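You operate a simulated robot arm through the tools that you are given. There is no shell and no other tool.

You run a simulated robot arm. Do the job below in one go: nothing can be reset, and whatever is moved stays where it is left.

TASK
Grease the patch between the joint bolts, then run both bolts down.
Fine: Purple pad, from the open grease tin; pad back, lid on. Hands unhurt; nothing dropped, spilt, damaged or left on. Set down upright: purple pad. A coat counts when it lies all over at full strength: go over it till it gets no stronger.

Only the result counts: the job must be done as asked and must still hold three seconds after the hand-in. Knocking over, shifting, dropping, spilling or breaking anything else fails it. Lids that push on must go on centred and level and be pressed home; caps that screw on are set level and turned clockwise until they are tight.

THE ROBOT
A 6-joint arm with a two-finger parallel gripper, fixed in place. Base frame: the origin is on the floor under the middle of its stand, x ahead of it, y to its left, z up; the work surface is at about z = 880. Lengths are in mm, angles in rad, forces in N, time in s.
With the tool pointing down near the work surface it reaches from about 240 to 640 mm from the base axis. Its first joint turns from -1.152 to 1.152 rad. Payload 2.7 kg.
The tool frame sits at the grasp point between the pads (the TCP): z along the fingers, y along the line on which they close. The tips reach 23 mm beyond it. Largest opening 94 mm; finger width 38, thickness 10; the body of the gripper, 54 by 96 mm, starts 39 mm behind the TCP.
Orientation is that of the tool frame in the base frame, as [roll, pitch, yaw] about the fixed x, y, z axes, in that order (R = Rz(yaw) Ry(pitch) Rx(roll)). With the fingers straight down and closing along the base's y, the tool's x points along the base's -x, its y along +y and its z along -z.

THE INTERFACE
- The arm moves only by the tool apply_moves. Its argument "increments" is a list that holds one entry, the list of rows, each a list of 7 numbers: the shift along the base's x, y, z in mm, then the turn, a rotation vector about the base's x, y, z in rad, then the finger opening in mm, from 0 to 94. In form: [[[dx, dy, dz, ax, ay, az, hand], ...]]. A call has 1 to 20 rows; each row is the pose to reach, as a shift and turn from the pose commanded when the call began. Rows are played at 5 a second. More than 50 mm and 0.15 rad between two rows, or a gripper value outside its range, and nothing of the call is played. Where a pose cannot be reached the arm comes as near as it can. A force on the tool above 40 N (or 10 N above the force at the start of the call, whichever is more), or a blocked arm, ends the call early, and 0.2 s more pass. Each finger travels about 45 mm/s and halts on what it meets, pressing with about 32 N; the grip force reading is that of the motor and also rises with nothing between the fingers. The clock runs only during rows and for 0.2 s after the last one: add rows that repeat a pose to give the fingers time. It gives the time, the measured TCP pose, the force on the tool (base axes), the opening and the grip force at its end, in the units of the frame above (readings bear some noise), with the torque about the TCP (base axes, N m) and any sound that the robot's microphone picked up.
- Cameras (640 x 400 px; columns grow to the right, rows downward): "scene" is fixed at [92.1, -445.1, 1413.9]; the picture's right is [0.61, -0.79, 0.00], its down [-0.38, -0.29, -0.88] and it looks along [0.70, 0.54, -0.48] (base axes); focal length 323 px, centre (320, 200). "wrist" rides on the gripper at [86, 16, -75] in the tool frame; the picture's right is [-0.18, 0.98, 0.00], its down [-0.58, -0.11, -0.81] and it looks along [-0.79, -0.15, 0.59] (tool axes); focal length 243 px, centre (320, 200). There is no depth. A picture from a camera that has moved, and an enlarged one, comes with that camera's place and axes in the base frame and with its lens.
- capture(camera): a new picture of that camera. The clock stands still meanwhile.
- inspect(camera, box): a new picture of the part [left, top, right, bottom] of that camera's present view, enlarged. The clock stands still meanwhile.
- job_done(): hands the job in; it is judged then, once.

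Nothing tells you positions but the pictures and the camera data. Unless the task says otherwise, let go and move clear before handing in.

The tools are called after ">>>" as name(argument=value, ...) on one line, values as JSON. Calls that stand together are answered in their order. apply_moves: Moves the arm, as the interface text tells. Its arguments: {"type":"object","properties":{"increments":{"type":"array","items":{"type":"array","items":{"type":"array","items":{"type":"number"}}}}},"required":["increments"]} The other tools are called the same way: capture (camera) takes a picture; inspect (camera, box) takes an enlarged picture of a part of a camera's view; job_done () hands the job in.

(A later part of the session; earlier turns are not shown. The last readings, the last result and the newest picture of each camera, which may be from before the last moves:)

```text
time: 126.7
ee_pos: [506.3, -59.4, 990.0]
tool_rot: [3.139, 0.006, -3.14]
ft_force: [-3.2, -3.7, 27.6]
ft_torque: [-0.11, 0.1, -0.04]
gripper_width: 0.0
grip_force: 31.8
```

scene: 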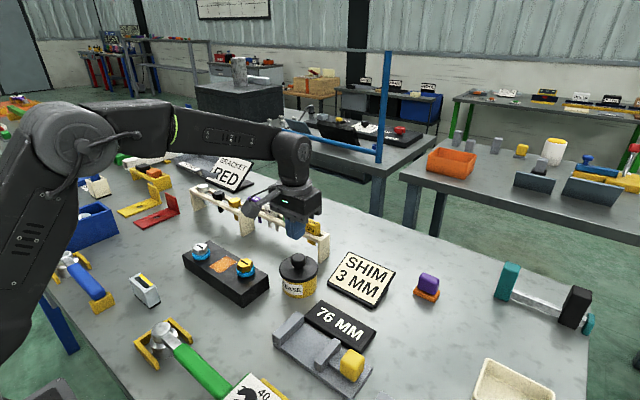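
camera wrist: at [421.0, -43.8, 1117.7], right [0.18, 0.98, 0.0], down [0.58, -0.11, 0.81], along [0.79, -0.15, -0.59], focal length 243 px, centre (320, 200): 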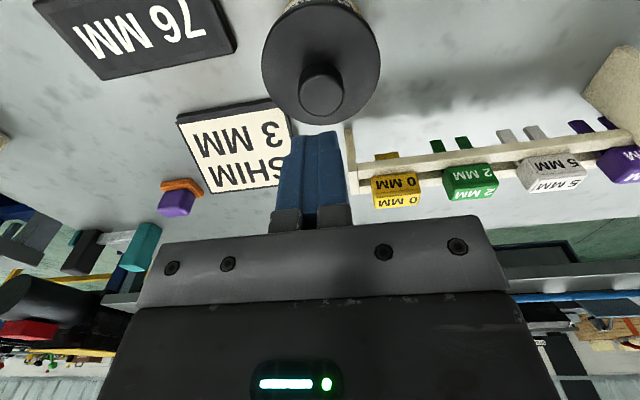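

The lid is firm under about 28 N with no further travel. Next the bolts: I'll rise and move over the gold bolt for a close look.

>>> apply_moves(increments=[[[0, 0, 5, 0, 0, 0, 0], [0, 0, 25, 0, 0, 0, 10], [-5, 5, 45, 0, 0, 0, 30], [-20, 25, 50, 0, 0, 0, 50], [-35, 50, 50, 0, 0, 0, 60], [-50, 75, 50, 0, 0, 0, 60], [-62, 90, 45, 0, 0, 0, 60], [-69, 95, 40, 0, 0, 0, 60], [-69, 95, 40, 0, 0, 0, 60]]])

>>> capture(camera="wrist")

>>> inspect(camera="wrist", box=[224, 0, 416, 120])

>>> inspect(camera="scene", box=[186, 230, 282, 290])

```text
time: 128.7
ee_pos: [436.5, 37.1, 1027.3]
tool_rot: [3.141, -0.001, -3.14]
ft_force: [-1.7, -1.1, -0.1]
ft_torque: [-0.04, 0.03, 0.01]
gripper_width: 59.9
grip_force: 0.1
```

```text
taken
camera wrist: at [349.3, 53.6, 1101.2], right [0.18, 0.98, 0.0], down [0.58, -0.11, 0.81], along [0.79, -0.15, -0.59], focal length 243 px, centre (320, 200)
```

wrist: 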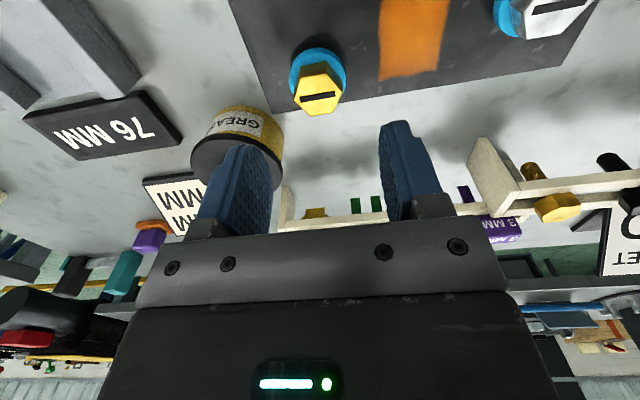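

```text
3.33 times, centred on (320, 60) of wrist
camera zoom: at [349.3, 53.6, 1101.2], right [0.18, 0.98, 0.0], down [0.58, -0.11, 0.81], along [0.79, -0.15, -0.59], focal length 809 px, centre (320, 667)
```

zoom: 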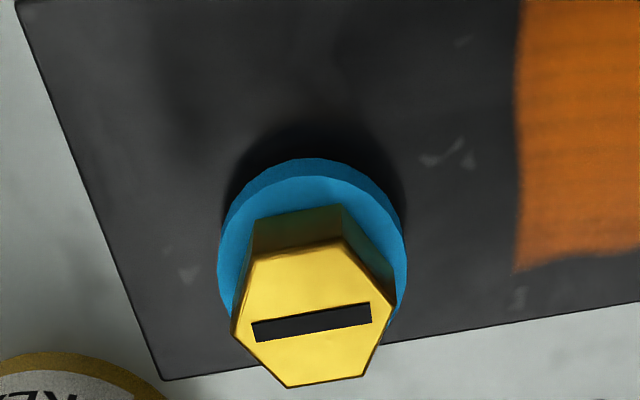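

```text
6.67 times, centred on (234, 260) of scene
camera zoom: at [92.1, -445.1, 1413.9], right [0.61, -0.79, 0.0], down [-0.38, -0.29, -0.88], along [0.7, 0.54, -0.48], focal length 2154 px, centre (893, -200)
```

zoom: 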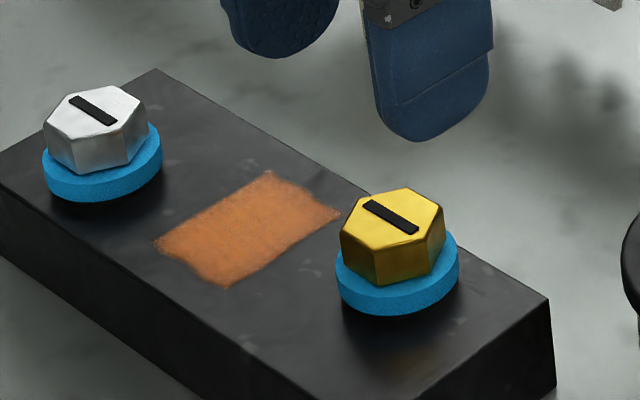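

The gold head is about 29.6 mm across the flats and centred near (439,35). It has flats facing ±x, and the washer top is at about z=929. I'll yaw the tool +90° above it to grip across the x flats and to check the centre from another side.

>>> apply_moves(increments=[[[0.5, 0, 0, 0, 0, 0.14, 60], [1, -0.5, 0, 0, 0, 0.28, 60], [1.5, -1, 0, 0, 0, 0.42, 60], [2, -1.2, 0, 0, 0, 0.56, 60], [2.5, -1.5, 0, 0, 0, 0.7, 60], [3, -2, 0, 0, 0, 0.84, 60], [3, -2, 0, 0, 0, 0.98, 60], [3, -2, 0, 0, 0, 1.12, 60], [3, -2, 0, 0, 0, 1.26, 60], [3, -2, 0, 0, 0, 1.4, 60], [3, -2, 0, 0, 0, 1.5, 60], [3, -2, 0, 0, 0, 1.571, 60], [3, -2, 0, 0, 0, 1.571, 60]]])

>>> capture(camera="wrist")

>>> capture(camera="scene")

```text
time: 131.5
ee_pos: [440.5, 32.8, 1028.1]
tool_rot: [3.14, 0.0, -1.567]
ft_force: [0.3, -0.5, 0.6]
ft_torque: [0.0, 0.01, -0.02]
gripper_width: 60.1
grip_force: 0.0
```

```text
taken
camera wrist: at [424.6, -52.6, 1101.7], right [-0.98, 0.18, 0.0], down [0.11, 0.58, 0.81], along [0.14, 0.79, -0.59], focal length 243 px, centre (320, 200)
```

wrist: 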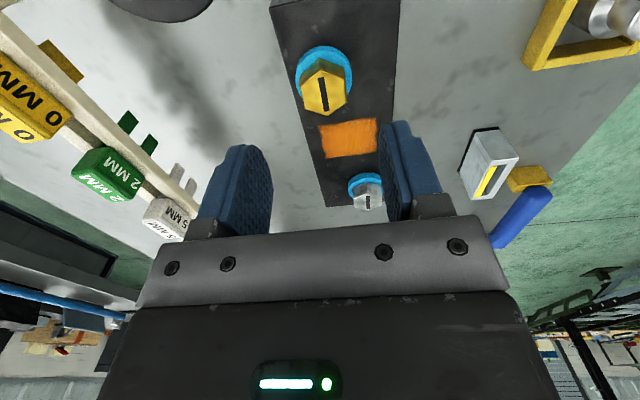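

```text
taken
```

scene: 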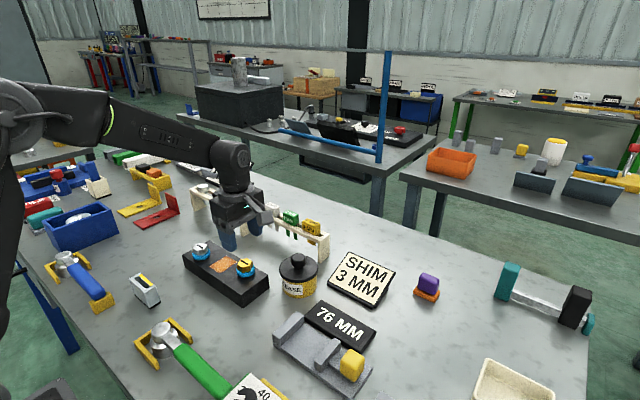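

>>> inspect(camera="wrist", box=[244, 20, 404, 120])

```text
4.00 times, centred on (324, 70) of wrist
camera zoom: at [424.6, -52.6, 1101.7], right [-0.98, 0.18, 0.0], down [0.11, 0.58, 0.81], along [0.14, 0.79, -0.59], focal length 970 px, centre (304, 720)
```

zoom: 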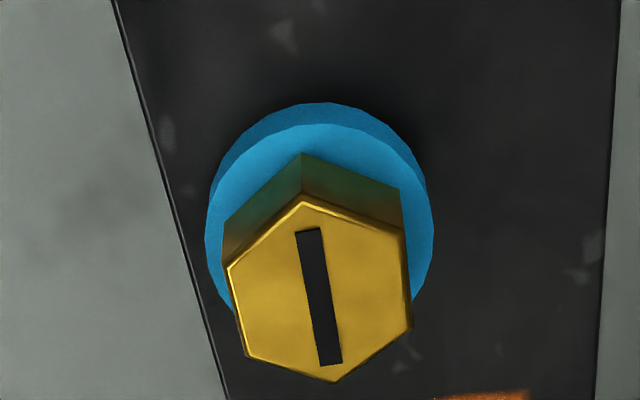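

Combining the two views puts the gold bolt at about (438.3,36). I'm correcting the offset and descending partway.

>>> apply_moves(increments=[[[-1, 1.4, -10, 0, 0, 0, 60], [-2.2, 2.8, -25, 0, 0, 0, 60], [-2.2, 2.8, -40, 0, 0, 0, 56], [-2.2, 2.8, -52, 0, 0, 0, 52], [-2.2, 2.8, -52, 0, 0, 0, 52]]])

>>> inspect(camera="wrist", box=[160, 0, 480, 200])

>>> inspect(camera="scene", box=[196, 210, 292, 290])

```text
time: 132.7
ee_pos: [437.5, 35.7, 974.7]
tool_rot: [3.141, -0.002, -1.57]
ft_force: [0.2, -1.3, 0.5]
ft_torque: [-0.02, 0.02, -0.02]
gripper_width: 52.0
grip_force: 0.1
```

```text
2.00 times, centred on (320, 100) of wrist
camera zoom: at [421.4, -50.5, 1049.4], right [-0.98, 0.18, 0.0], down [0.11, 0.58, 0.81], along [0.15, 0.79, -0.59], focal length 485 px, centre (320, 400)
```

zoom: 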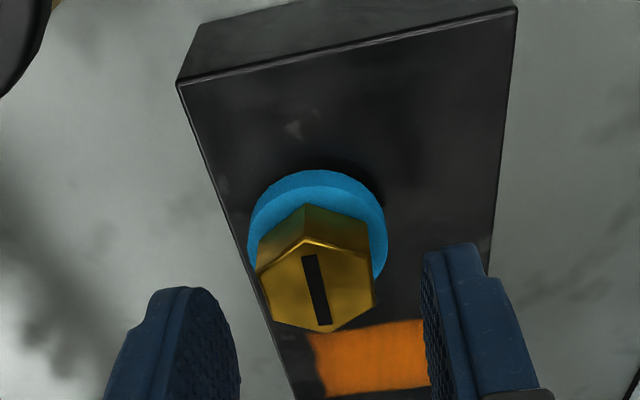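

```text
5.00 times, centred on (244, 250) of scene
camera zoom: at [92.1, -445.1, 1413.9], right [0.61, -0.79, 0.0], down [-0.38, -0.29, -0.88], along [0.7, 0.54, -0.48], focal length 1615 px, centre (700, -50)
```

zoom: 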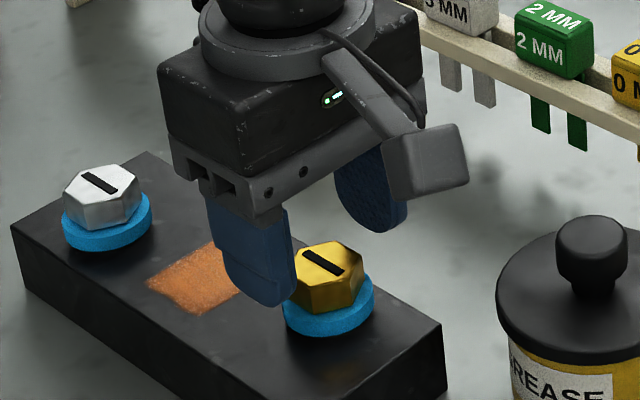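

>>> apply_moves(increments=[[[0.5, 0.7, -7, 0, 0, 0, 52], [0.5, 0.7, -14, 0, 0, 0, 52], [0.5, 0.7, -20, 0, 0, 0, 52], [0.5, 0.7, -20, 0, 0, 0, 52]]])

>>> inspect(camera="wrist", box=[160, 0, 480, 200])

>>> inspect(camera="scene", box=[196, 220, 292, 300])

```text
time: 133.7
ee_pos: [439.0, 35.7, 955.8]
tool_rot: [3.141, 0.0, -1.568]
ft_force: [0.5, -0.5, -0.1]
ft_torque: [0.01, -0.01, -0.01]
gripper_width: 52.1
grip_force: 0.0
```

```text
2.00 times, centred on (320, 100) of wrist
camera zoom: at [422.7, -49.8, 1029.7], right [-0.98, 0.18, 0.0], down [0.11, 0.58, 0.81], along [0.15, 0.79, -0.59], focal length 485 px, centre (320, 400)
```

zoom: 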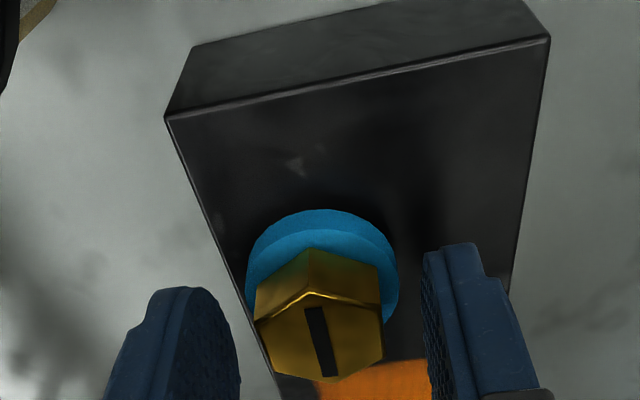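

```text
5.00 times, centred on (244, 260) of scene
camera zoom: at [92.1, -445.1, 1413.9], right [0.61, -0.79, 0.0], down [-0.38, -0.29, -0.88], along [0.7, 0.54, -0.48], focal length 1615 px, centre (700, -100)
```

zoom: 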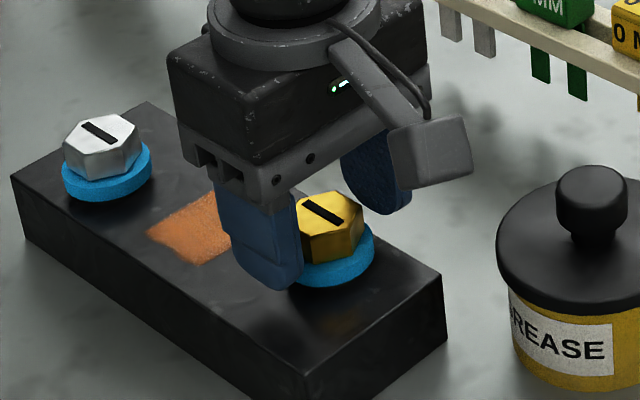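

Fingertips sit beside the head just above the washer. Closing on the flats.

>>> apply_moves(increments=[[[0, 0, 0, 0, 0, 0, 44], [0, 0, 0, 0, 0, 0, 36], [0, 0, 0, 0, 0, 0, 30], [0, 0, 0, 0, 0, 0, 20], [0, 0, 0, 0, 0, 0, 8], [0, 0, 0, 0, 0, 0, 0], [0, 0, 0, 0, 0, 0, 0]]])

>>> inspect(camera="wrist", box=[160, 0, 480, 200])

```text
time: 135.3
ee_pos: [437.0, 36.8, 955.9]
tool_rot: [3.138, 0.0, -1.568]
ft_force: [-11.6, 0.1, 2.8]
ft_torque: [-0.04, 0.1, -0.04]
gripper_width: 29.3
grip_force: 45.2
```

```text
2.00 times, centred on (320, 100) of wrist
camera zoom: at [422.1, -49.7, 1029.8], right [-0.98, 0.18, 0.0], down [0.11, 0.58, 0.81], along [0.14, 0.79, -0.59], focal length 485 px, centre (320, 400)
```

zoom: 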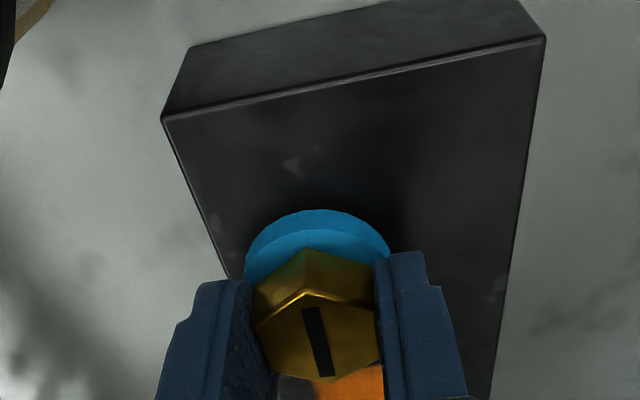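

Grip is at 29.3 mm across the flats, with a small side force showing the bolt centre is slightly toward −x. I'll relax that by 0.6 mm.

>>> apply_moves(increments=[[[-0.4, 0, 0, 0, 0, 0, 0], [-0.7, 0, 0, 0, 0, 0, 0], [-0.7, 0, 0, 0, 0, 0, 0]]])

```text
time: 136.1
ee_pos: [437.8, 36.1, 955.4]
tool_rot: [3.138, 0.001, -1.568]
ft_force: [-5.3, -12.0, -7.8]
ft_torque: [0.58, -0.18, -0.04]
gripper_width: 29.3
grip_force: 44.5
```

>>> apply_moves(increments=[[[-0.3, 0, 0, 0, 0, 0, 0], [-0.3, 0, 0, 0, 0, 0, 0]]])

```text
time: 136.7
ee_pos: [437.8, 35.6, 956.1]
tool_rot: [3.139, -0.001, -1.568]
ft_force: [1.6, -10.6, -14.8]
ft_torque: [-0.77, -0.07, -0.16]
gripper_width: 29.5
grip_force: 45.7
```

Now a first clockwise turn (negative about z) to feel the bolt.

>>> apply_moves(increments=[[[0, 0, 0, 0, 0, -0.08, 0], [0, 0, 0, 0, 0, -0.16, 0], [0, 0, 0, 0, 0, -0.24, 0], [0, 0, 0, 0, 0, -0.32, 0]]])

>>> inspect(camera="scene", box=[196, 220, 292, 300])

```text
time: 137.7
ee_pos: [439.4, 36.2, 955.4]
tool_rot: [3.14, -0.001, -1.892]
ft_force: [10.6, -13.1, -24.5]
ft_torque: [-0.22, -0.21, 0.12]
gripper_width: 29.4
grip_force: 45.4
```

```text
5.00 times, centred on (244, 260) of scene
camera zoom: at [92.8, -445.4, 1413.8], right [0.61, -0.79, 0.0], down [-0.38, -0.29, -0.88], along [0.7, 0.54, -0.48], focal length 1615 px, centre (700, -100)
```

zoom: 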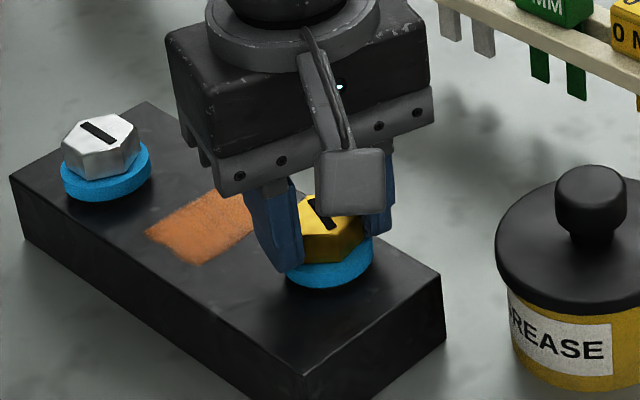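

The bolt turns and pulls the tool downward, so it's threading in. I'll keep turning and follow it down slightly.

>>> apply_moves(increments=[[[0.3, -0.4, -0.6, 0, 0, 0, 0], [0.5, -0.6, -1.2, 0, 0, 0, 0]]])

>>> apply_moves(increments=[[[0, 0, 0, 0, 0, -0.1, 0], [0, 0, -0.2, 0, 0, -0.2, 0], [0, 0, -0.3, 0, 0, -0.3, 0], [0, 0, -0.4, 0, 0, -0.4, 0]]])

```text
time: 138.3
ee_pos: [438.4, 36.8, 955.3]
tool_rot: [3.139, 0.001, -1.889]
ft_force: [1.5, -8.3, -9.9]
ft_torque: [-0.44, 0.29, -0.02]
gripper_width: 29.3
grip_force: 44.8
```

```text
time: 139.3
ee_pos: [438.2, 36.4, 954.7]
tool_rot: [3.141, 0.002, -2.29]
ft_force: [12.5, -1.7, -16.0]
ft_torque: [-0.61, 0.21, 0.09]
gripper_width: 29.5
grip_force: 45.1
```

>>> apply_moves(increments=[[[0.4, 0, -0.4, 0, 0, 0, 0], [0.7, 0, -0.7, 0, 0, -0.1, 0], [0.7, 0, -1.0, 0, 0, -0.2, 0], [0.7, 0, -1.3, 0, 0, -0.3, 0], [0.7, 0, -1.6, 0, 0, -0.4, 0]]])

>>> inspect(camera="scene", box=[196, 220, 292, 300])

>>> inspect(camera="wrist", box=[160, 0, 480, 200])

```text
time: 140.5
ee_pos: [439.5, 36.1, 953.6]
tool_rot: [-3.141, 0.001, -2.689]
ft_force: [7.9, -4.8, 2.1]
ft_torque: [-0.17, 0.19, 0.01]
gripper_width: 29.4
grip_force: 44.9
```

```text
5.00 times, centred on (244, 260) of scene
camera zoom: at [92.3, -445.2, 1413.9], right [0.61, -0.79, 0.0], down [-0.38, -0.29, -0.88], along [0.7, 0.54, -0.48], focal length 1615 px, centre (700, -100)
```

zoom: 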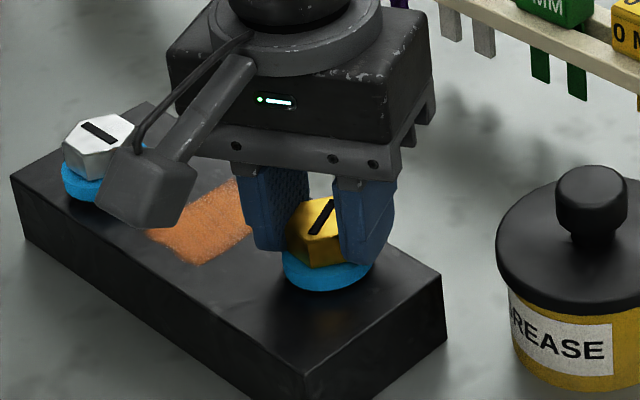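

```text
2.00 times, centred on (320, 100) of wrist
camera zoom: at [353.8, 12.9, 1027.4], right [-0.26, 0.96, 0.0], down [0.57, 0.15, 0.81], along [0.78, 0.21, -0.59], focal length 485 px, centre (320, 400)
```

zoom: 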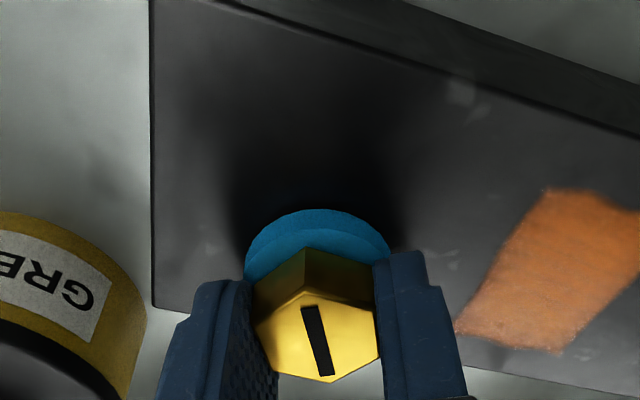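

The slot mark turns with the gripper and the torque is still low. I'll continue clockwise.

>>> apply_moves(increments=[[[0.5, -0.3, 0, 0, 0, -0.13, 0], [0.5, -0.3, -0.1, 0, 0, -0.26, 0], [0.5, -0.3, -0.1, 0, 0, -0.39, 0], [0.5, -0.3, -0.2, 0, 0, -0.52, 0], [0.5, -0.3, -0.2, 0, 0, -0.65, 0], [0.5, -0.3, -0.2, 0, 0, -0.78, 0]]])

>>> apply_moves(increments=[[[0, 0, 0, 0, 0, -0.13, 0], [0, 0, -0.1, 0, 0, -0.26, 0], [0, 0, -0.1, 0, 0, -0.39, 0], [0, 0, -0.2, 0, 0, -0.52, 0], [0, 0, -0.2, 0, 0, -0.65, 0], [0, 0, -0.2, 0, 0, -0.78, 0]]])

>>> capture(camera="scene")

```text
time: 141.9
ee_pos: [438.4, 35.0, 951.4]
tool_rot: [-3.141, 0.0, 2.814]
ft_force: [7.2, -11.1, -13.5]
ft_torque: [-0.38, -1.12, 0.07]
gripper_width: 29.5
grip_force: 44.9
```

```text
time: 143.3
ee_pos: [439.1, 35.4, 952.7]
tool_rot: [-3.137, -0.001, 2.031]
ft_force: [-0.1, -23.0, -24.8]
ft_torque: [-0.11, -0.04, 0.07]
gripper_width: 29.6
grip_force: 44.6
```

```text
taken
```

scene: 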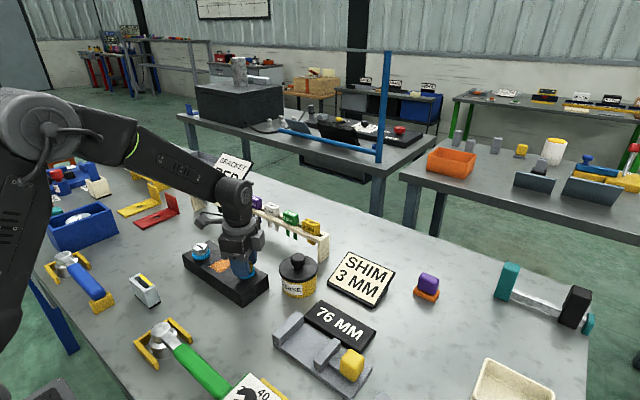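

>>> apply_moves(increments=[[[0, -0.5, -0.5, 0, 0, 0, 0], [0, -0.9, -1.0, 0, 0, 0, 0]]])

>>> inspect(camera="wrist", box=[160, 0, 480, 200])

>>> inspect(camera="scene", box=[196, 220, 292, 300])

```text
time: 143.9
ee_pos: [438.1, 34.6, 952.1]
tool_rot: [-3.14, -0.002, 2.032]
ft_force: [-8.3, -14.1, -16.4]
ft_torque: [-0.27, 0.26, -0.01]
gripper_width: 29.4
grip_force: 44.8
```

```text
2.00 times, centred on (320, 100) of wrist
camera zoom: at [414.0, 120.2, 1025.5], right [0.96, 0.27, 0.0], down [0.16, -0.57, 0.81], along [0.22, -0.78, -0.59], focal length 485 px, centre (320, 400)
```

zoom: 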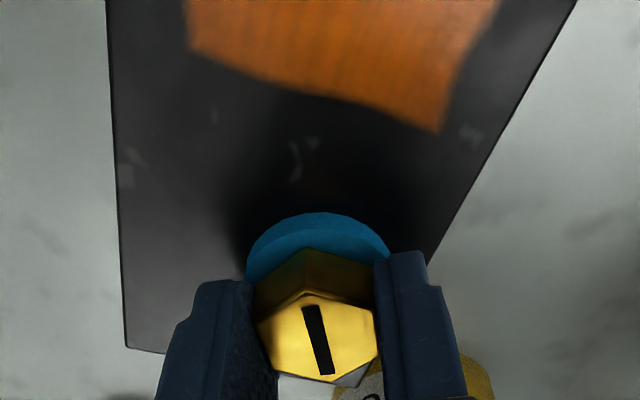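

```text
5.00 times, centred on (244, 260) of scene
camera zoom: at [92.1, -445.4, 1413.8], right [0.61, -0.79, 0.0], down [-0.38, -0.29, -0.88], along [0.7, 0.54, -0.48], focal length 1615 px, centre (700, -100)
```

zoom: 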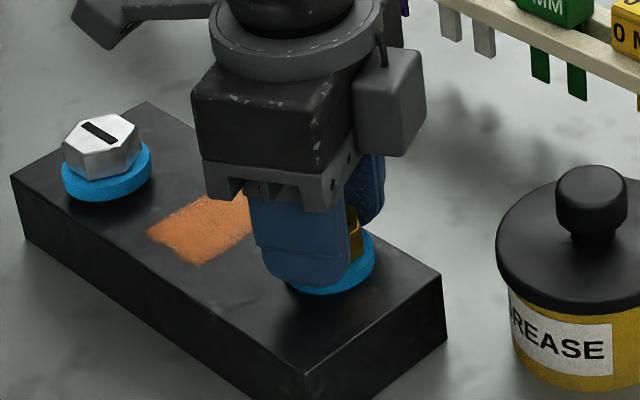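

>>> apply_moves(increments=[[[-0.3, -0.5, -0.2, 0, 0, -0.12, 0], [-0.3, -0.5, -0.3, 0, 0, -0.24, 0], [-0.3, -0.5, -0.4, 0, 0, -0.36, 0], [-0.3, -0.5, -0.4, 0, 0, -0.46, 0]]])

>>> apply_moves(increments=[[[0, 0, -0.1, 0, 0, -0.12, 0], [0, 0, -0.2, 0, 0, -0.24, 0], [0, 0, -0.2, 0, 0, -0.36, 0], [0, 0, -0.2, 0, 0, -0.48, 0]]])

```text
time: 144.9
ee_pos: [439.0, 35.1, 949.8]
tool_rot: [-3.141, 0.0, 1.571]
ft_force: [-12.1, 3.3, -14.4]
ft_torque: [1.32, 0.15, 0.11]
gripper_width: 29.2
grip_force: 44.9
```

```text
time: 145.9
ee_pos: [439.3, 35.4, 949.1]
tool_rot: [-3.141, 0.001, 1.09]
ft_force: [-8.9, 13.0, -27.3]
ft_torque: [0.78, -0.36, 0.09]
gripper_width: 29.3
grip_force: 44.7
```

>>> apply_moves(increments=[[[-0.4, 0.6, -0.8, 0, 0, 0, 0], [-0.4, 0.6, -1.3, 0, 0, 0, 0]]])

>>> apply_moves(increments=[[[0, 0, -0.2, 0, 0, -0.12, 0], [0, 0, -0.4, 0, 0, -0.24, 0], [0, 0, -0.6, 0, 0, -0.36, 0], [0, 0, -0.8, 0, 0, -0.48, 0]]])

>>> inspect(camera="scene", box=[196, 220, 292, 300])

>>> inspect(camera="wrist", box=[160, 0, 480, 200])

```text
time: 146.5
ee_pos: [438.5, 34.2, 948.5]
tool_rot: [3.14, 0.0, 1.095]
ft_force: [-10.1, 4.9, -12.4]
ft_torque: [0.06, 0.42, 0.0]
gripper_width: 29.7
grip_force: 44.8
```

```text
time: 147.5
ee_pos: [438.9, 35.7, 948.1]
tool_rot: [3.141, 0.003, 0.612]
ft_force: [-21.7, -8.6, 7.2]
ft_torque: [0.44, -0.15, 0.02]
gripper_width: 29.4
grip_force: 45.2
```

```text
5.00 times, centred on (244, 260) of scene
camera zoom: at [91.4, -445.3, 1413.9], right [0.61, -0.79, 0.0], down [-0.38, -0.29, -0.88], along [0.7, 0.54, -0.47], focal length 1615 px, centre (700, -100)
```

zoom: 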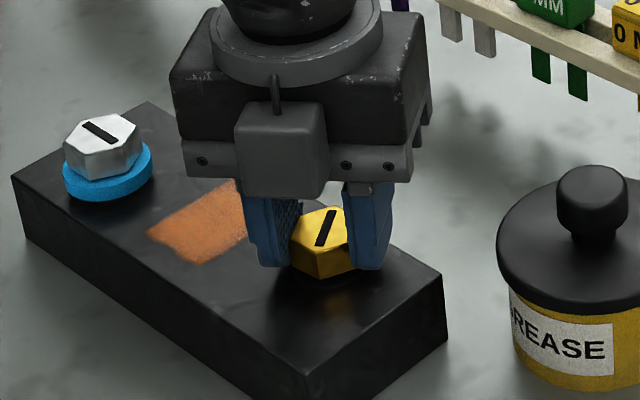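

```text
2.00 times, centred on (320, 100) of wrist
camera zoom: at [517.8, 72.4, 1022.3], right [0.41, -0.91, 0.0], down [-0.54, -0.24, 0.81], along [-0.73, -0.34, -0.59], focal length 485 px, centre (320, 400)
```

zoom: 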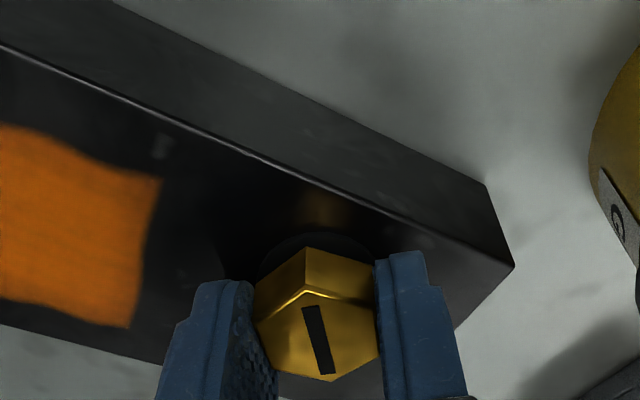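

The blue collar has sunk out of sight, so the gold head now sits near the block. I'll turn further to feel for the stop.

>>> apply_moves(increments=[[[-0.5, -0.3, 0, 0, 0, 0, 0], [-0.9, -0.4, 0, 0, 0, -0.1, 0], [-0.9, -0.4, 0, 0, 0, -0.2, 0]]])

>>> inspect(camera="wrist", box=[220, 60, 412, 180])

```text
time: 148.3
ee_pos: [437.2, 36.5, 947.8]
tool_rot: [3.14, -0.001, 0.414]
ft_force: [-0.1, -1.7, -12.1]
ft_torque: [-0.33, 0.23, 0.22]
gripper_width: 29.4
grip_force: 44.1
```

```text
3.33 times, centred on (316, 120) of wrist
camera zoom: at [523.3, 55.8, 1022.2], right [0.23, -0.97, 0.0], down [-0.58, -0.13, 0.81], along [-0.79, -0.18, -0.59], focal length 809 px, centre (333, 467)
```

zoom: 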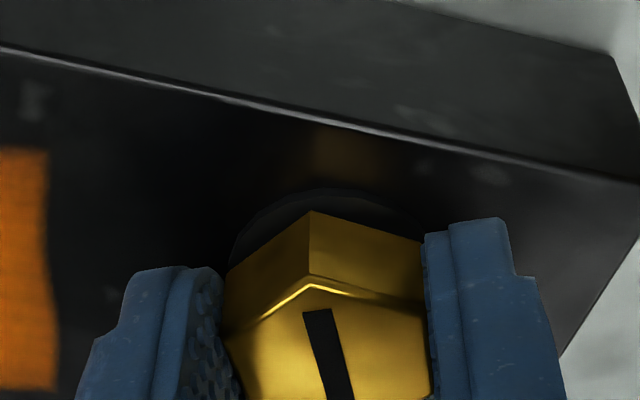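

The washer under the gold head has turned from blue to dark, which looks like a seating indicator. I'll step further in small increments and watch the torque.

>>> apply_moves(increments=[[[0, 0, 0, 0, 0, -0.05, 0], [0, 0, 0, 0, 0, -0.1, 0], [0, 0, 0, 0, 0, -0.1, 0]]])

>>> apply_moves(increments=[[[0, 0, 0, 0, 0, -0.05, 0], [0, 0, 0, 0, 0, -0.1, 0], [0, 0, 0, 0, 0, -0.1, 0]]])

```text
time: 149.1
ee_pos: [438.3, 35.2, 947.4]
tool_rot: [-3.139, -0.002, 0.317]
ft_force: [11.7, 4.1, -26.3]
ft_torque: [-0.06, -0.28, 0.27]
gripper_width: 29.5
grip_force: 45.3
```

```text
time: 149.5
ee_pos: [437.4, 35.0, 948.2]
tool_rot: [-3.124, -0.005, 0.3]
ft_force: [3.3, 7.6, -2.7]
ft_torque: [-0.29, 0.32, 0.12]
gripper_width: 29.4
grip_force: 45.7
out of reach, approached as far as the arm can: row 1
stopped in row 1: the force on the tool passed its limit at 52 N (the readings are from after the stop); the commanded pose is now the measured one
```

The wrist reached its joint limit at about −162°. I'll release, rise, and look at the gold bolt unshadowed.

>>> apply_moves(increments=[[[0, 0, 0, 0, 0, 0, 20], [0, 0, 0, 0, 0, 0, 32], [0, 0, 0, 0, 0, 0, 42], [0, 0, 0, 0, 0, 0, 52], [0, 0, 5, 0, 0, 0, 54], [0, 0, 20, 0, 0, 0, 54], [0, 0, 45, 0, 0, 0, 54], [0, 0, 70, 0, 0, 0.1, 54], [0, 0, 80, 0, 0, 0.24, 54], [0, 0, 80, 0, 0, 0.38, 54], [0, 0, 80, 0, 0, 0.38, 54]]])

>>> inspect(camera="scene", box=[186, 230, 282, 290])

>>> capture(camera="wrist")

```text
time: 151.9
ee_pos: [437.7, 34.4, 1028.1]
tool_rot: [-3.128, -0.003, 0.681]
ft_force: [-0.2, 0.3, 0.6]
ft_torque: [-0.02, 0.01, -0.01]
gripper_width: 54.1
grip_force: 0.1
```

```text
6.67 times, centred on (234, 260) of scene
camera zoom: at [92.1, -445.1, 1413.9], right [0.61, -0.79, 0.0], down [-0.38, -0.29, -0.88], along [0.7, 0.54, -0.48], focal length 2154 px, centre (893, -200)
```

zoom: 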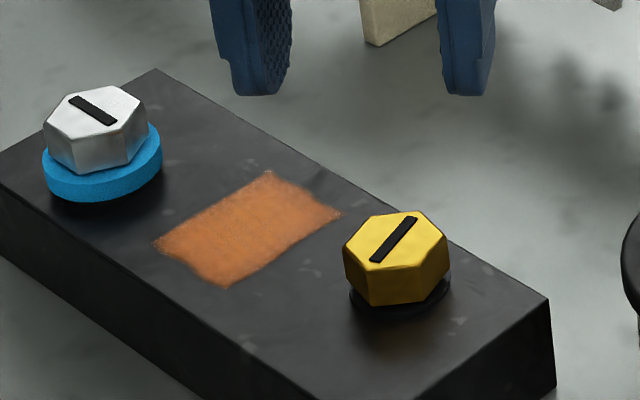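

```text
taken
camera wrist: at [515.4, 76.1, 1102.8], right [0.48, -0.88, -0.02], down [-0.51, -0.29, 0.81], along [-0.71, -0.37, -0.59], focal length 243 px, centre (320, 200)
```

wrist: 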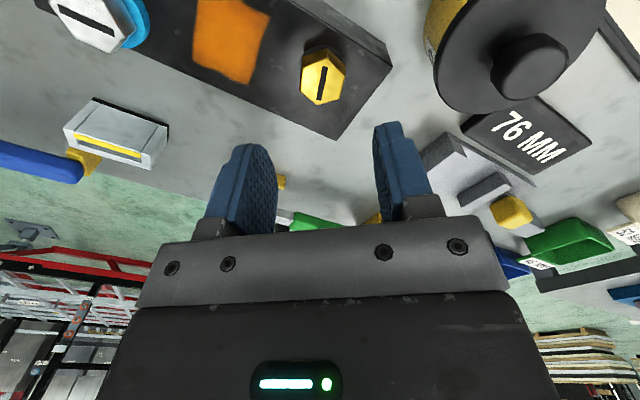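

>>> inspect(camera="wrist", box=[264, 20, 392, 120])

>>> inspect(camera="scene", box=[230, 252, 262, 284])

```text
4.00 times, centred on (328, 70) of wrist
camera zoom: at [515.4, 76.1, 1102.8], right [0.48, -0.88, -0.02], down [-0.51, -0.29, 0.81], along [-0.71, -0.37, -0.59], focal length 970 px, centre (288, 720)
```

zoom: 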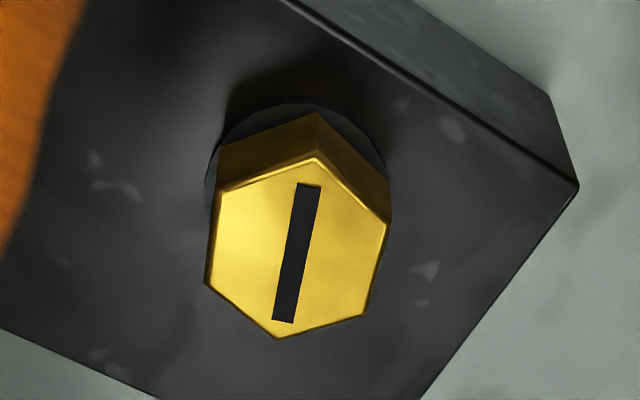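

```text
12.50 times, centred on (246, 268) of scene
camera zoom: at [92.1, -445.1, 1413.9], right [0.61, -0.79, 0.0], down [-0.38, -0.29, -0.88], along [0.7, 0.54, -0.48], focal length 4038 px, centre (1245, -650)
```

zoom: 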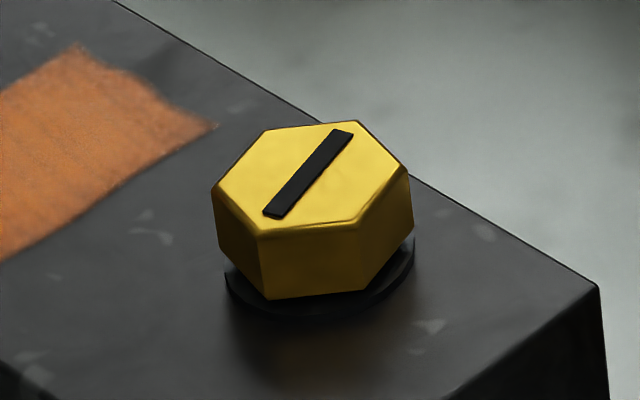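

The collar is down to a thin dark ring, so the gold bolt is at or very near its seat. I'll level the tool, unwind the wrist, and re-grip to check whether it can still turn.

>>> apply_moves(increments=[[[0, 0, 0, -0.0106, -0.0086, 0, 54], [0, 0, 0, -0.0106, -0.0086, 0, 54]]])

>>> apply_moves(increments=[[[0, 0, 0, 0, 0, 0.14, 54], [0, 0, 0, 0, 0, 0.28, 54], [0, 0, 0, 0, 0, 0.42, 54], [0, 0, 0, 0, 0, 0.56, 54], [0, 0, 0, 0, 0, 0.7, 54], [0, 0, 0, 0, 0, 0.84, 54], [0, 0, 0, 0, 0, 0.98, 54], [0, 0, 0, 0, 0, 1.12, 54], [0, 0, 0, 0, 0, 1.26, 54], [0, 0, 0, 0, 0, 1.4, 54], [0, 0, 0, 0, 0, 1.54, 54], [0, 0, 0, 0, 0, 1.68, 54], [0, 0, 0, 0, 0, 1.82, 54], [0, 0, 0, 0, 0, 1.96, 54], [0, 0, 0, 0, 0, 2.1, 54], [0, 0, 0, 0, 0, 2.24, 54], [0, 0, 0, 0, 0, 2.38, 54], [0, 0, 0, 0, 0, 2.52, 54], [0, 0, 0, 0, 0, 2.66, 54], [0, 0, 0, 0, 0, 2.761, 54]]])

>>> inspect(camera="wrist", box=[224, 0, 416, 120])

```text
time: 152.5
ee_pos: [437.8, 34.1, 1029.0]
tool_rot: [-3.14, -0.003, 0.679]
ft_force: [-0.3, 0.1, -0.4]
ft_torque: [0.02, 0.03, 0.01]
gripper_width: 54.0
grip_force: 0.2
```

```text
time: 156.7
ee_pos: [439.6, 33.3, 1026.7]
tool_rot: [-3.14, -0.004, -2.84]
ft_force: [-0.4, -0.3, -0.4]
ft_torque: [-0.01, -0.02, -0.02]
gripper_width: 54.3
grip_force: 0.0
```

```text
3.33 times, centred on (320, 60) of wrist
camera zoom: at [350.5, 24.3, 1101.9], right [-0.12, 0.99, 0.0], down [0.59, 0.07, 0.8], along [0.8, 0.09, -0.59], focal length 809 px, centre (320, 667)
```

zoom: 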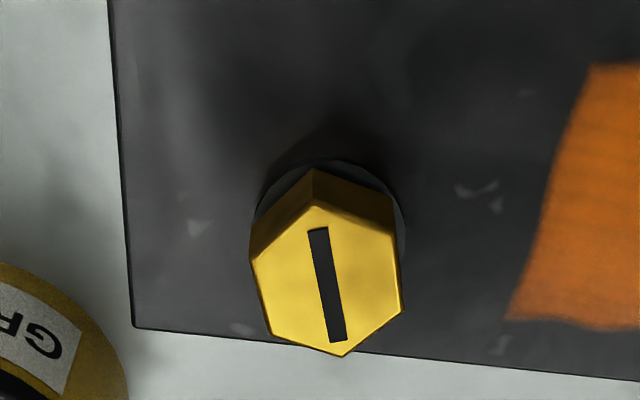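

>>> apply_moves(increments=[[[0, 1, -12, 0, 0, 0, 54], [0, 2, -26, 0, 0, 0, 52], [0, 2, -42, 0, 0, 0, 50], [0, 2, -56, 0, 0, 0, 48], [0, 2, -68, 0, 0, 0, 48], [0, 2, -75, 0, 0, 0, 48], [0, 2, -79, 0, 0, 0, 48], [0, 2, -79, 0, 0, 0, 48]]])

>>> inspect(camera="wrist", box=[160, 0, 480, 200])

```text
time: 158.5
ee_pos: [437.6, 35.0, 948.7]
tool_rot: [3.141, -0.004, -2.844]
ft_force: [-0.3, 0.5, -0.1]
ft_torque: [-0.04, 0.0, -0.01]
gripper_width: 47.9
grip_force: 0.1
```

```text
2.00 times, centred on (320, 100) of wrist
camera zoom: at [349.5, 26.4, 1022.9], right [-0.11, 0.99, 0.0], down [0.59, 0.07, 0.8], along [0.8, 0.09, -0.59], focal length 485 px, centre (320, 400)
```

zoom: 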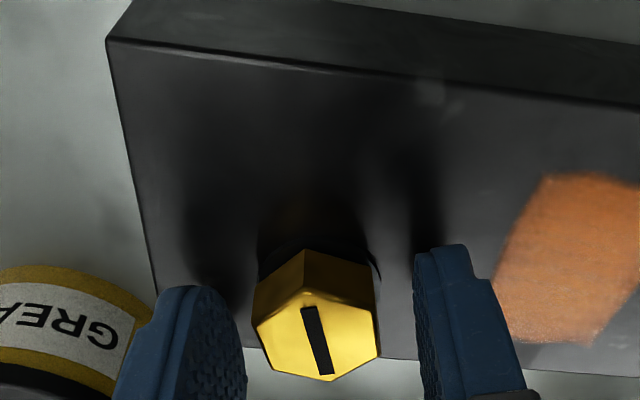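

>>> apply_moves(increments=[[[0, 0, 0, 0, 0, 0, 40], [0, 0, 0, 0, 0, 0, 32], [0, 0, 0, 0, 0, 0, 24], [0, 0, 0, 0, 0, 0, 12], [0, 0, 0, 0, 0, 0, 0], [0, 0, 0, 0, 0, 0, 0]]])

>>> apply_moves(increments=[[[0, 0, 0, 0, 0, -0.05, 0], [0, 0, 0, 0, 0, -0.1, 0], [0, 0, 0, 0, 0, -0.15, 0]]])

```text
time: 159.9
ee_pos: [437.3, 35.5, 949.0]
tool_rot: [-3.137, -0.004, -2.842]
ft_force: [2.1, -8.6, -1.9]
ft_torque: [-0.05, -0.11, 0.15]
gripper_width: 29.4
grip_force: 44.9
```

```text
time: 160.7
ee_pos: [437.4, 35.7, 949.0]
tool_rot: [-3.138, -0.005, -2.994]
ft_force: [5.8, -11.6, -9.1]
ft_torque: [-0.26, 0.56, 0.55]
gripper_width: 29.6
grip_force: 45.2
```

Torque is climbing now (0.55 N·m), so it's nearing its seat. Continuing in small steps.

>>> apply_moves(increments=[[[0, -0.4, -0.2, 0, 0, -0.04, 0], [0, -0.4, -0.2, 0, 0, -0.08, 0], [0, -0.4, -0.2, 0, 0, -0.12, 0]]])

>>> apply_moves(increments=[[[0, 0, -0.2, 0, 0, -0.04, 0], [0, 0, -0.2, 0, 0, -0.08, 0], [0, 0, -0.2, 0, 0, -0.12, 0]]])

```text
time: 161.5
ee_pos: [436.9, 35.1, 947.5]
tool_rot: [-3.141, -0.007, -3.117]
ft_force: [6.9, -11.6, -19.0]
ft_torque: [-0.18, 0.14, 0.67]
gripper_width: 29.6
grip_force: 44.9
```

```text
time: 162.3
ee_pos: [437.5, 34.9, 947.4]
tool_rot: [-3.139, -0.008, 3.048]
ft_force: [-4.3, -14.3, -16.5]
ft_torque: [-0.18, -0.58, 0.89]
gripper_width: 29.4
grip_force: 45.2
```

>>> inspect(camera="wrist", box=[220, 60, 412, 180])

>>> inspect(camera="scene", box=[216, 235, 280, 290])

```text
3.33 times, centred on (316, 120) of wrist
camera zoom: at [352.9, 60.3, 1022.7], right [0.28, 0.96, 0.0], down [0.57, -0.16, 0.8], along [0.77, -0.22, -0.6], focal length 809 px, centre (333, 467)
```

zoom: 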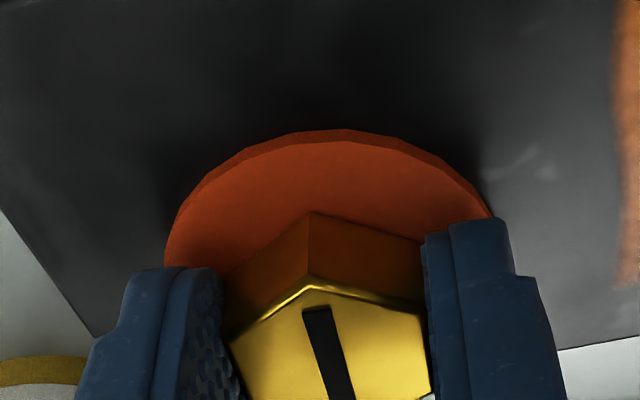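

```text
7.27 times, centred on (248, 262) of scene
camera zoom: at [92.2, -445.4, 1413.8], right [0.61, -0.79, 0.0], down [-0.38, -0.29, -0.88], along [0.7, 0.54, -0.48], focal length 2349 px, centre (844, -254)
```

zoom: 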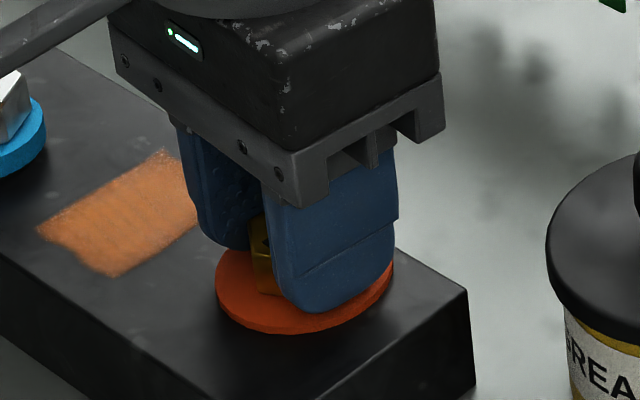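

The ring under the gold head has now turned orange and spread. Before going further I'll look around for any legend or clue about what that means.

>>> inspect(camera="scene", box=[180, 0, 290, 30])

>>> inspect(camera="scene", box=[330, 60, 490, 180])

>>> inspect(camera="scene", box=[120, 300, 290, 400])

>>> inspect(camera="scene", box=[0, 140, 200, 260])

```text
5.82 times, centred on (235, 15) of scene
camera zoom: at [92.2, -445.4, 1413.8], right [0.61, -0.79, 0.0], down [-0.38, -0.29, -0.88], along [0.7, 0.54, -0.48], focal length 1880 px, centre (814, 1276)
```

zoom: 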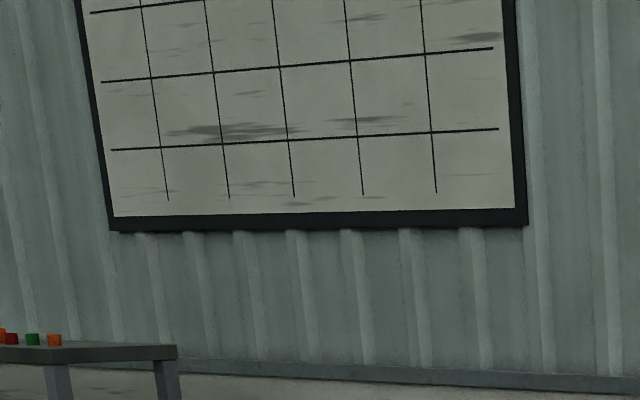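

```text
3.33 times, centred on (410, 120) of scene
camera zoom: at [92.2, -445.4, 1413.8], right [0.61, -0.79, 0.0], down [-0.38, -0.29, -0.88], along [0.7, 0.54, -0.48], focal length 1077 px, centre (20, 467)
```

zoom: 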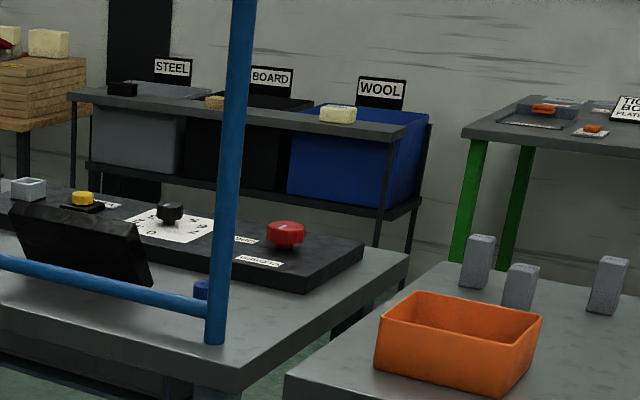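

```text
3.76 times, centred on (205, 350) of scene
camera zoom: at [92.2, -445.4, 1413.8], right [0.61, -0.79, 0.0], down [-0.38, -0.29, -0.88], along [0.7, 0.54, -0.48], focal length 1216 px, centre (753, -365)
```

zoom: 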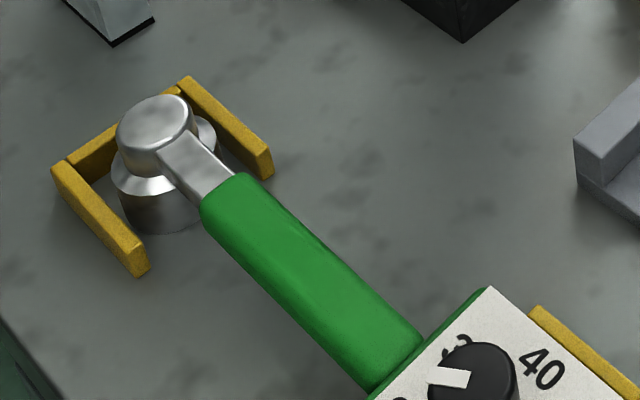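

```text
3.20 times, centred on (100, 200) of scene
camera zoom: at [92.2, -445.4, 1413.8], right [0.61, -0.79, 0.0], down [-0.38, -0.29, -0.88], along [0.7, 0.54, -0.48], focal length 1034 px, centre (1024, 200)
```

zoom: 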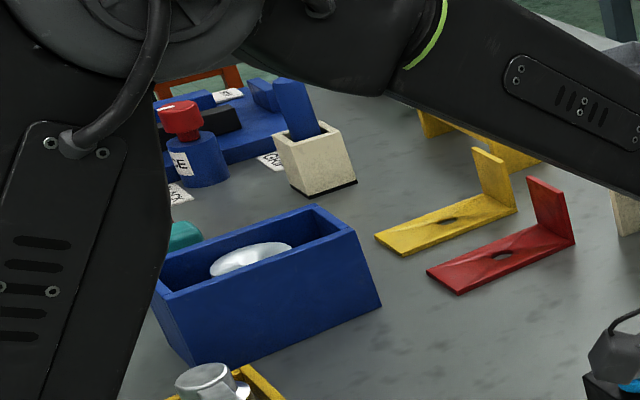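

No legend anywhere. I'll back the bolt off slightly to see whether the orange ring is a live indicator or a permanent change.

>>> apply_moves(increments=[[[0, 0, 0, 0, 0, 0.05, 0], [0, 0, 0, 0, 0, 0.1, 0], [0, 0, 0, 0, 0, 0.1, 0]]])

>>> inspect(camera="wrist", box=[220, 60, 412, 180])

>>> apply_moves(increments=[[[0, 0, 0, 0, 0, 0.05, 0], [0, 0, 0, 0, 0, 0.1, 0], [0, 0, 0, 0, 0, 0.1, 0]]])

>>> inspect(camera="wrist", box=[220, 60, 412, 180])

```text
time: 163.1
ee_pos: [437.5, 35.1, 948.5]
tool_rot: [-3.14, -0.005, -3.131]
ft_force: [-6.0, -12.2, -7.2]
ft_torque: [0.06, 1.18, -0.57]
gripper_width: 29.5
grip_force: 44.9
```

```text
3.33 times, centred on (316, 120) of wrist
camera zoom: at [350.6, 51.5, 1022.9], right [0.18, 0.98, 0.0], down [0.59, -0.1, 0.8], along [0.79, -0.14, -0.6], focal length 809 px, centre (333, 467)
```

zoom: 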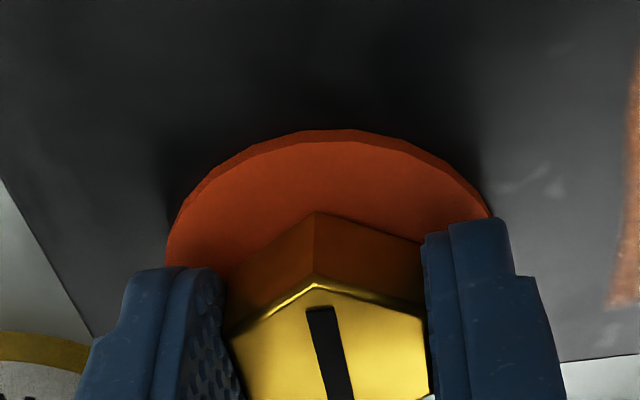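

```text
time: 163.9
ee_pos: [437.4, 35.3, 948.4]
tool_rot: [-3.137, -0.004, -3.032]
ft_force: [-8.1, -15.2, -0.8]
ft_torque: [-0.19, 0.95, -0.41]
gripper_width: 29.8
grip_force: 45.0
```

```text
3.33 times, centred on (316, 120) of wrist
camera zoom: at [349.4, 42.6, 1023.0], right [0.07, 1.0, 0.0], down [0.59, -0.04, 0.8], along [0.8, -0.06, -0.59], focal length 809 px, centre (333, 467)
```

zoom: 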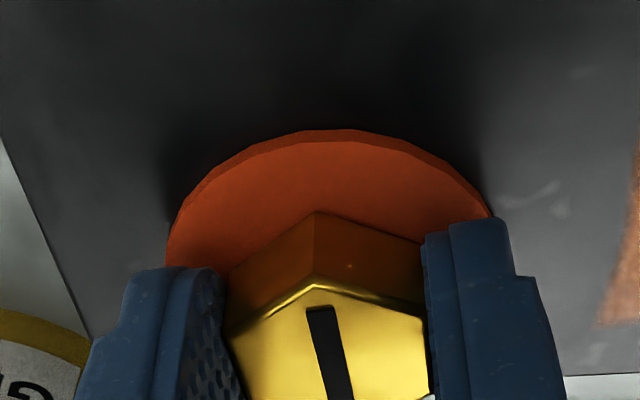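

Still orange after backing off 0.2 rad. I'll back off a little more to find out whether it ever clears.

>>> apply_moves(increments=[[[0, 0, 0.1, 0, 0, 0.1, 0], [0, 0, 0.2, 0, 0, 0.2, 0], [0, 0, 0.2, 0, 0, 0.2, 0]]])

>>> inspect(camera="wrist", box=[220, 60, 412, 180])

>>> apply_moves(increments=[[[0, 0, 0.1, 0, 0, 0.1, 0], [0, 0, 0.2, 0, 0, 0.2, 0], [0, 0, 0.2, 0, 0, 0.2, 0]]])

>>> inspect(camera="wrist", box=[220, 60, 412, 180])

```text
time: 164.7
ee_pos: [437.2, 35.0, 948.8]
tool_rot: [-3.14, -0.004, -2.833]
ft_force: [-11.9, -13.3, 3.3]
ft_torque: [-0.2, 0.39, -0.38]
gripper_width: 29.4
grip_force: 44.6
```

```text
3.33 times, centred on (316, 120) of wrist
camera zoom: at [349.8, 24.8, 1023.4], right [-0.12, 0.99, 0.0], down [0.59, 0.08, 0.8], along [0.8, 0.1, -0.59], focal length 809 px, centre (333, 467)
```

zoom: 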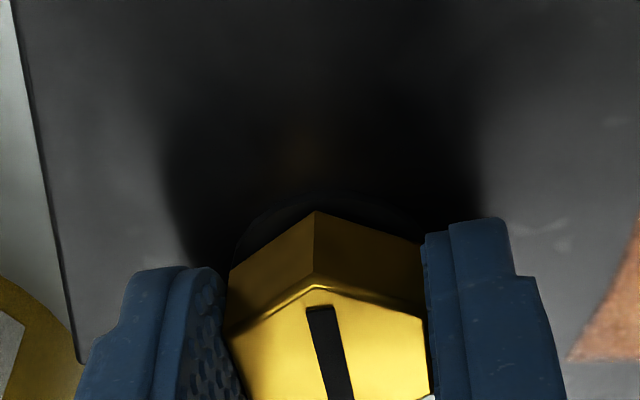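

```text
time: 165.5
ee_pos: [438.0, 34.5, 949.8]
tool_rot: [-3.14, -0.005, -2.631]
ft_force: [-6.6, -13.4, -4.5]
ft_torque: [0.02, -0.16, -0.08]
gripper_width: 29.4
grip_force: 45.2
```

```text
3.33 times, centred on (316, 120) of wrist
camera zoom: at [353.8, 7.7, 1023.9], right [-0.32, 0.95, 0.0], down [0.56, 0.19, 0.8], along [0.76, 0.25, -0.59], focal length 809 px, centre (333, 467)
```

zoom: 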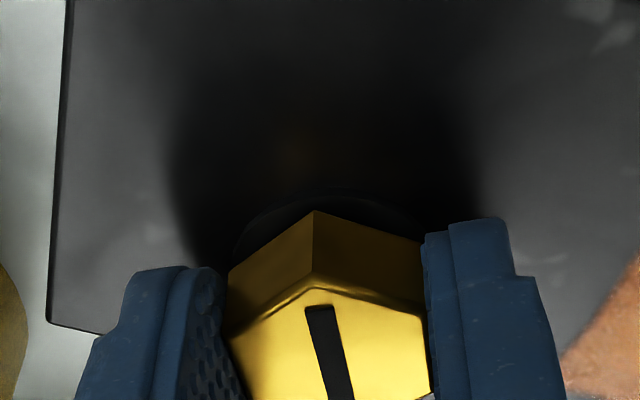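

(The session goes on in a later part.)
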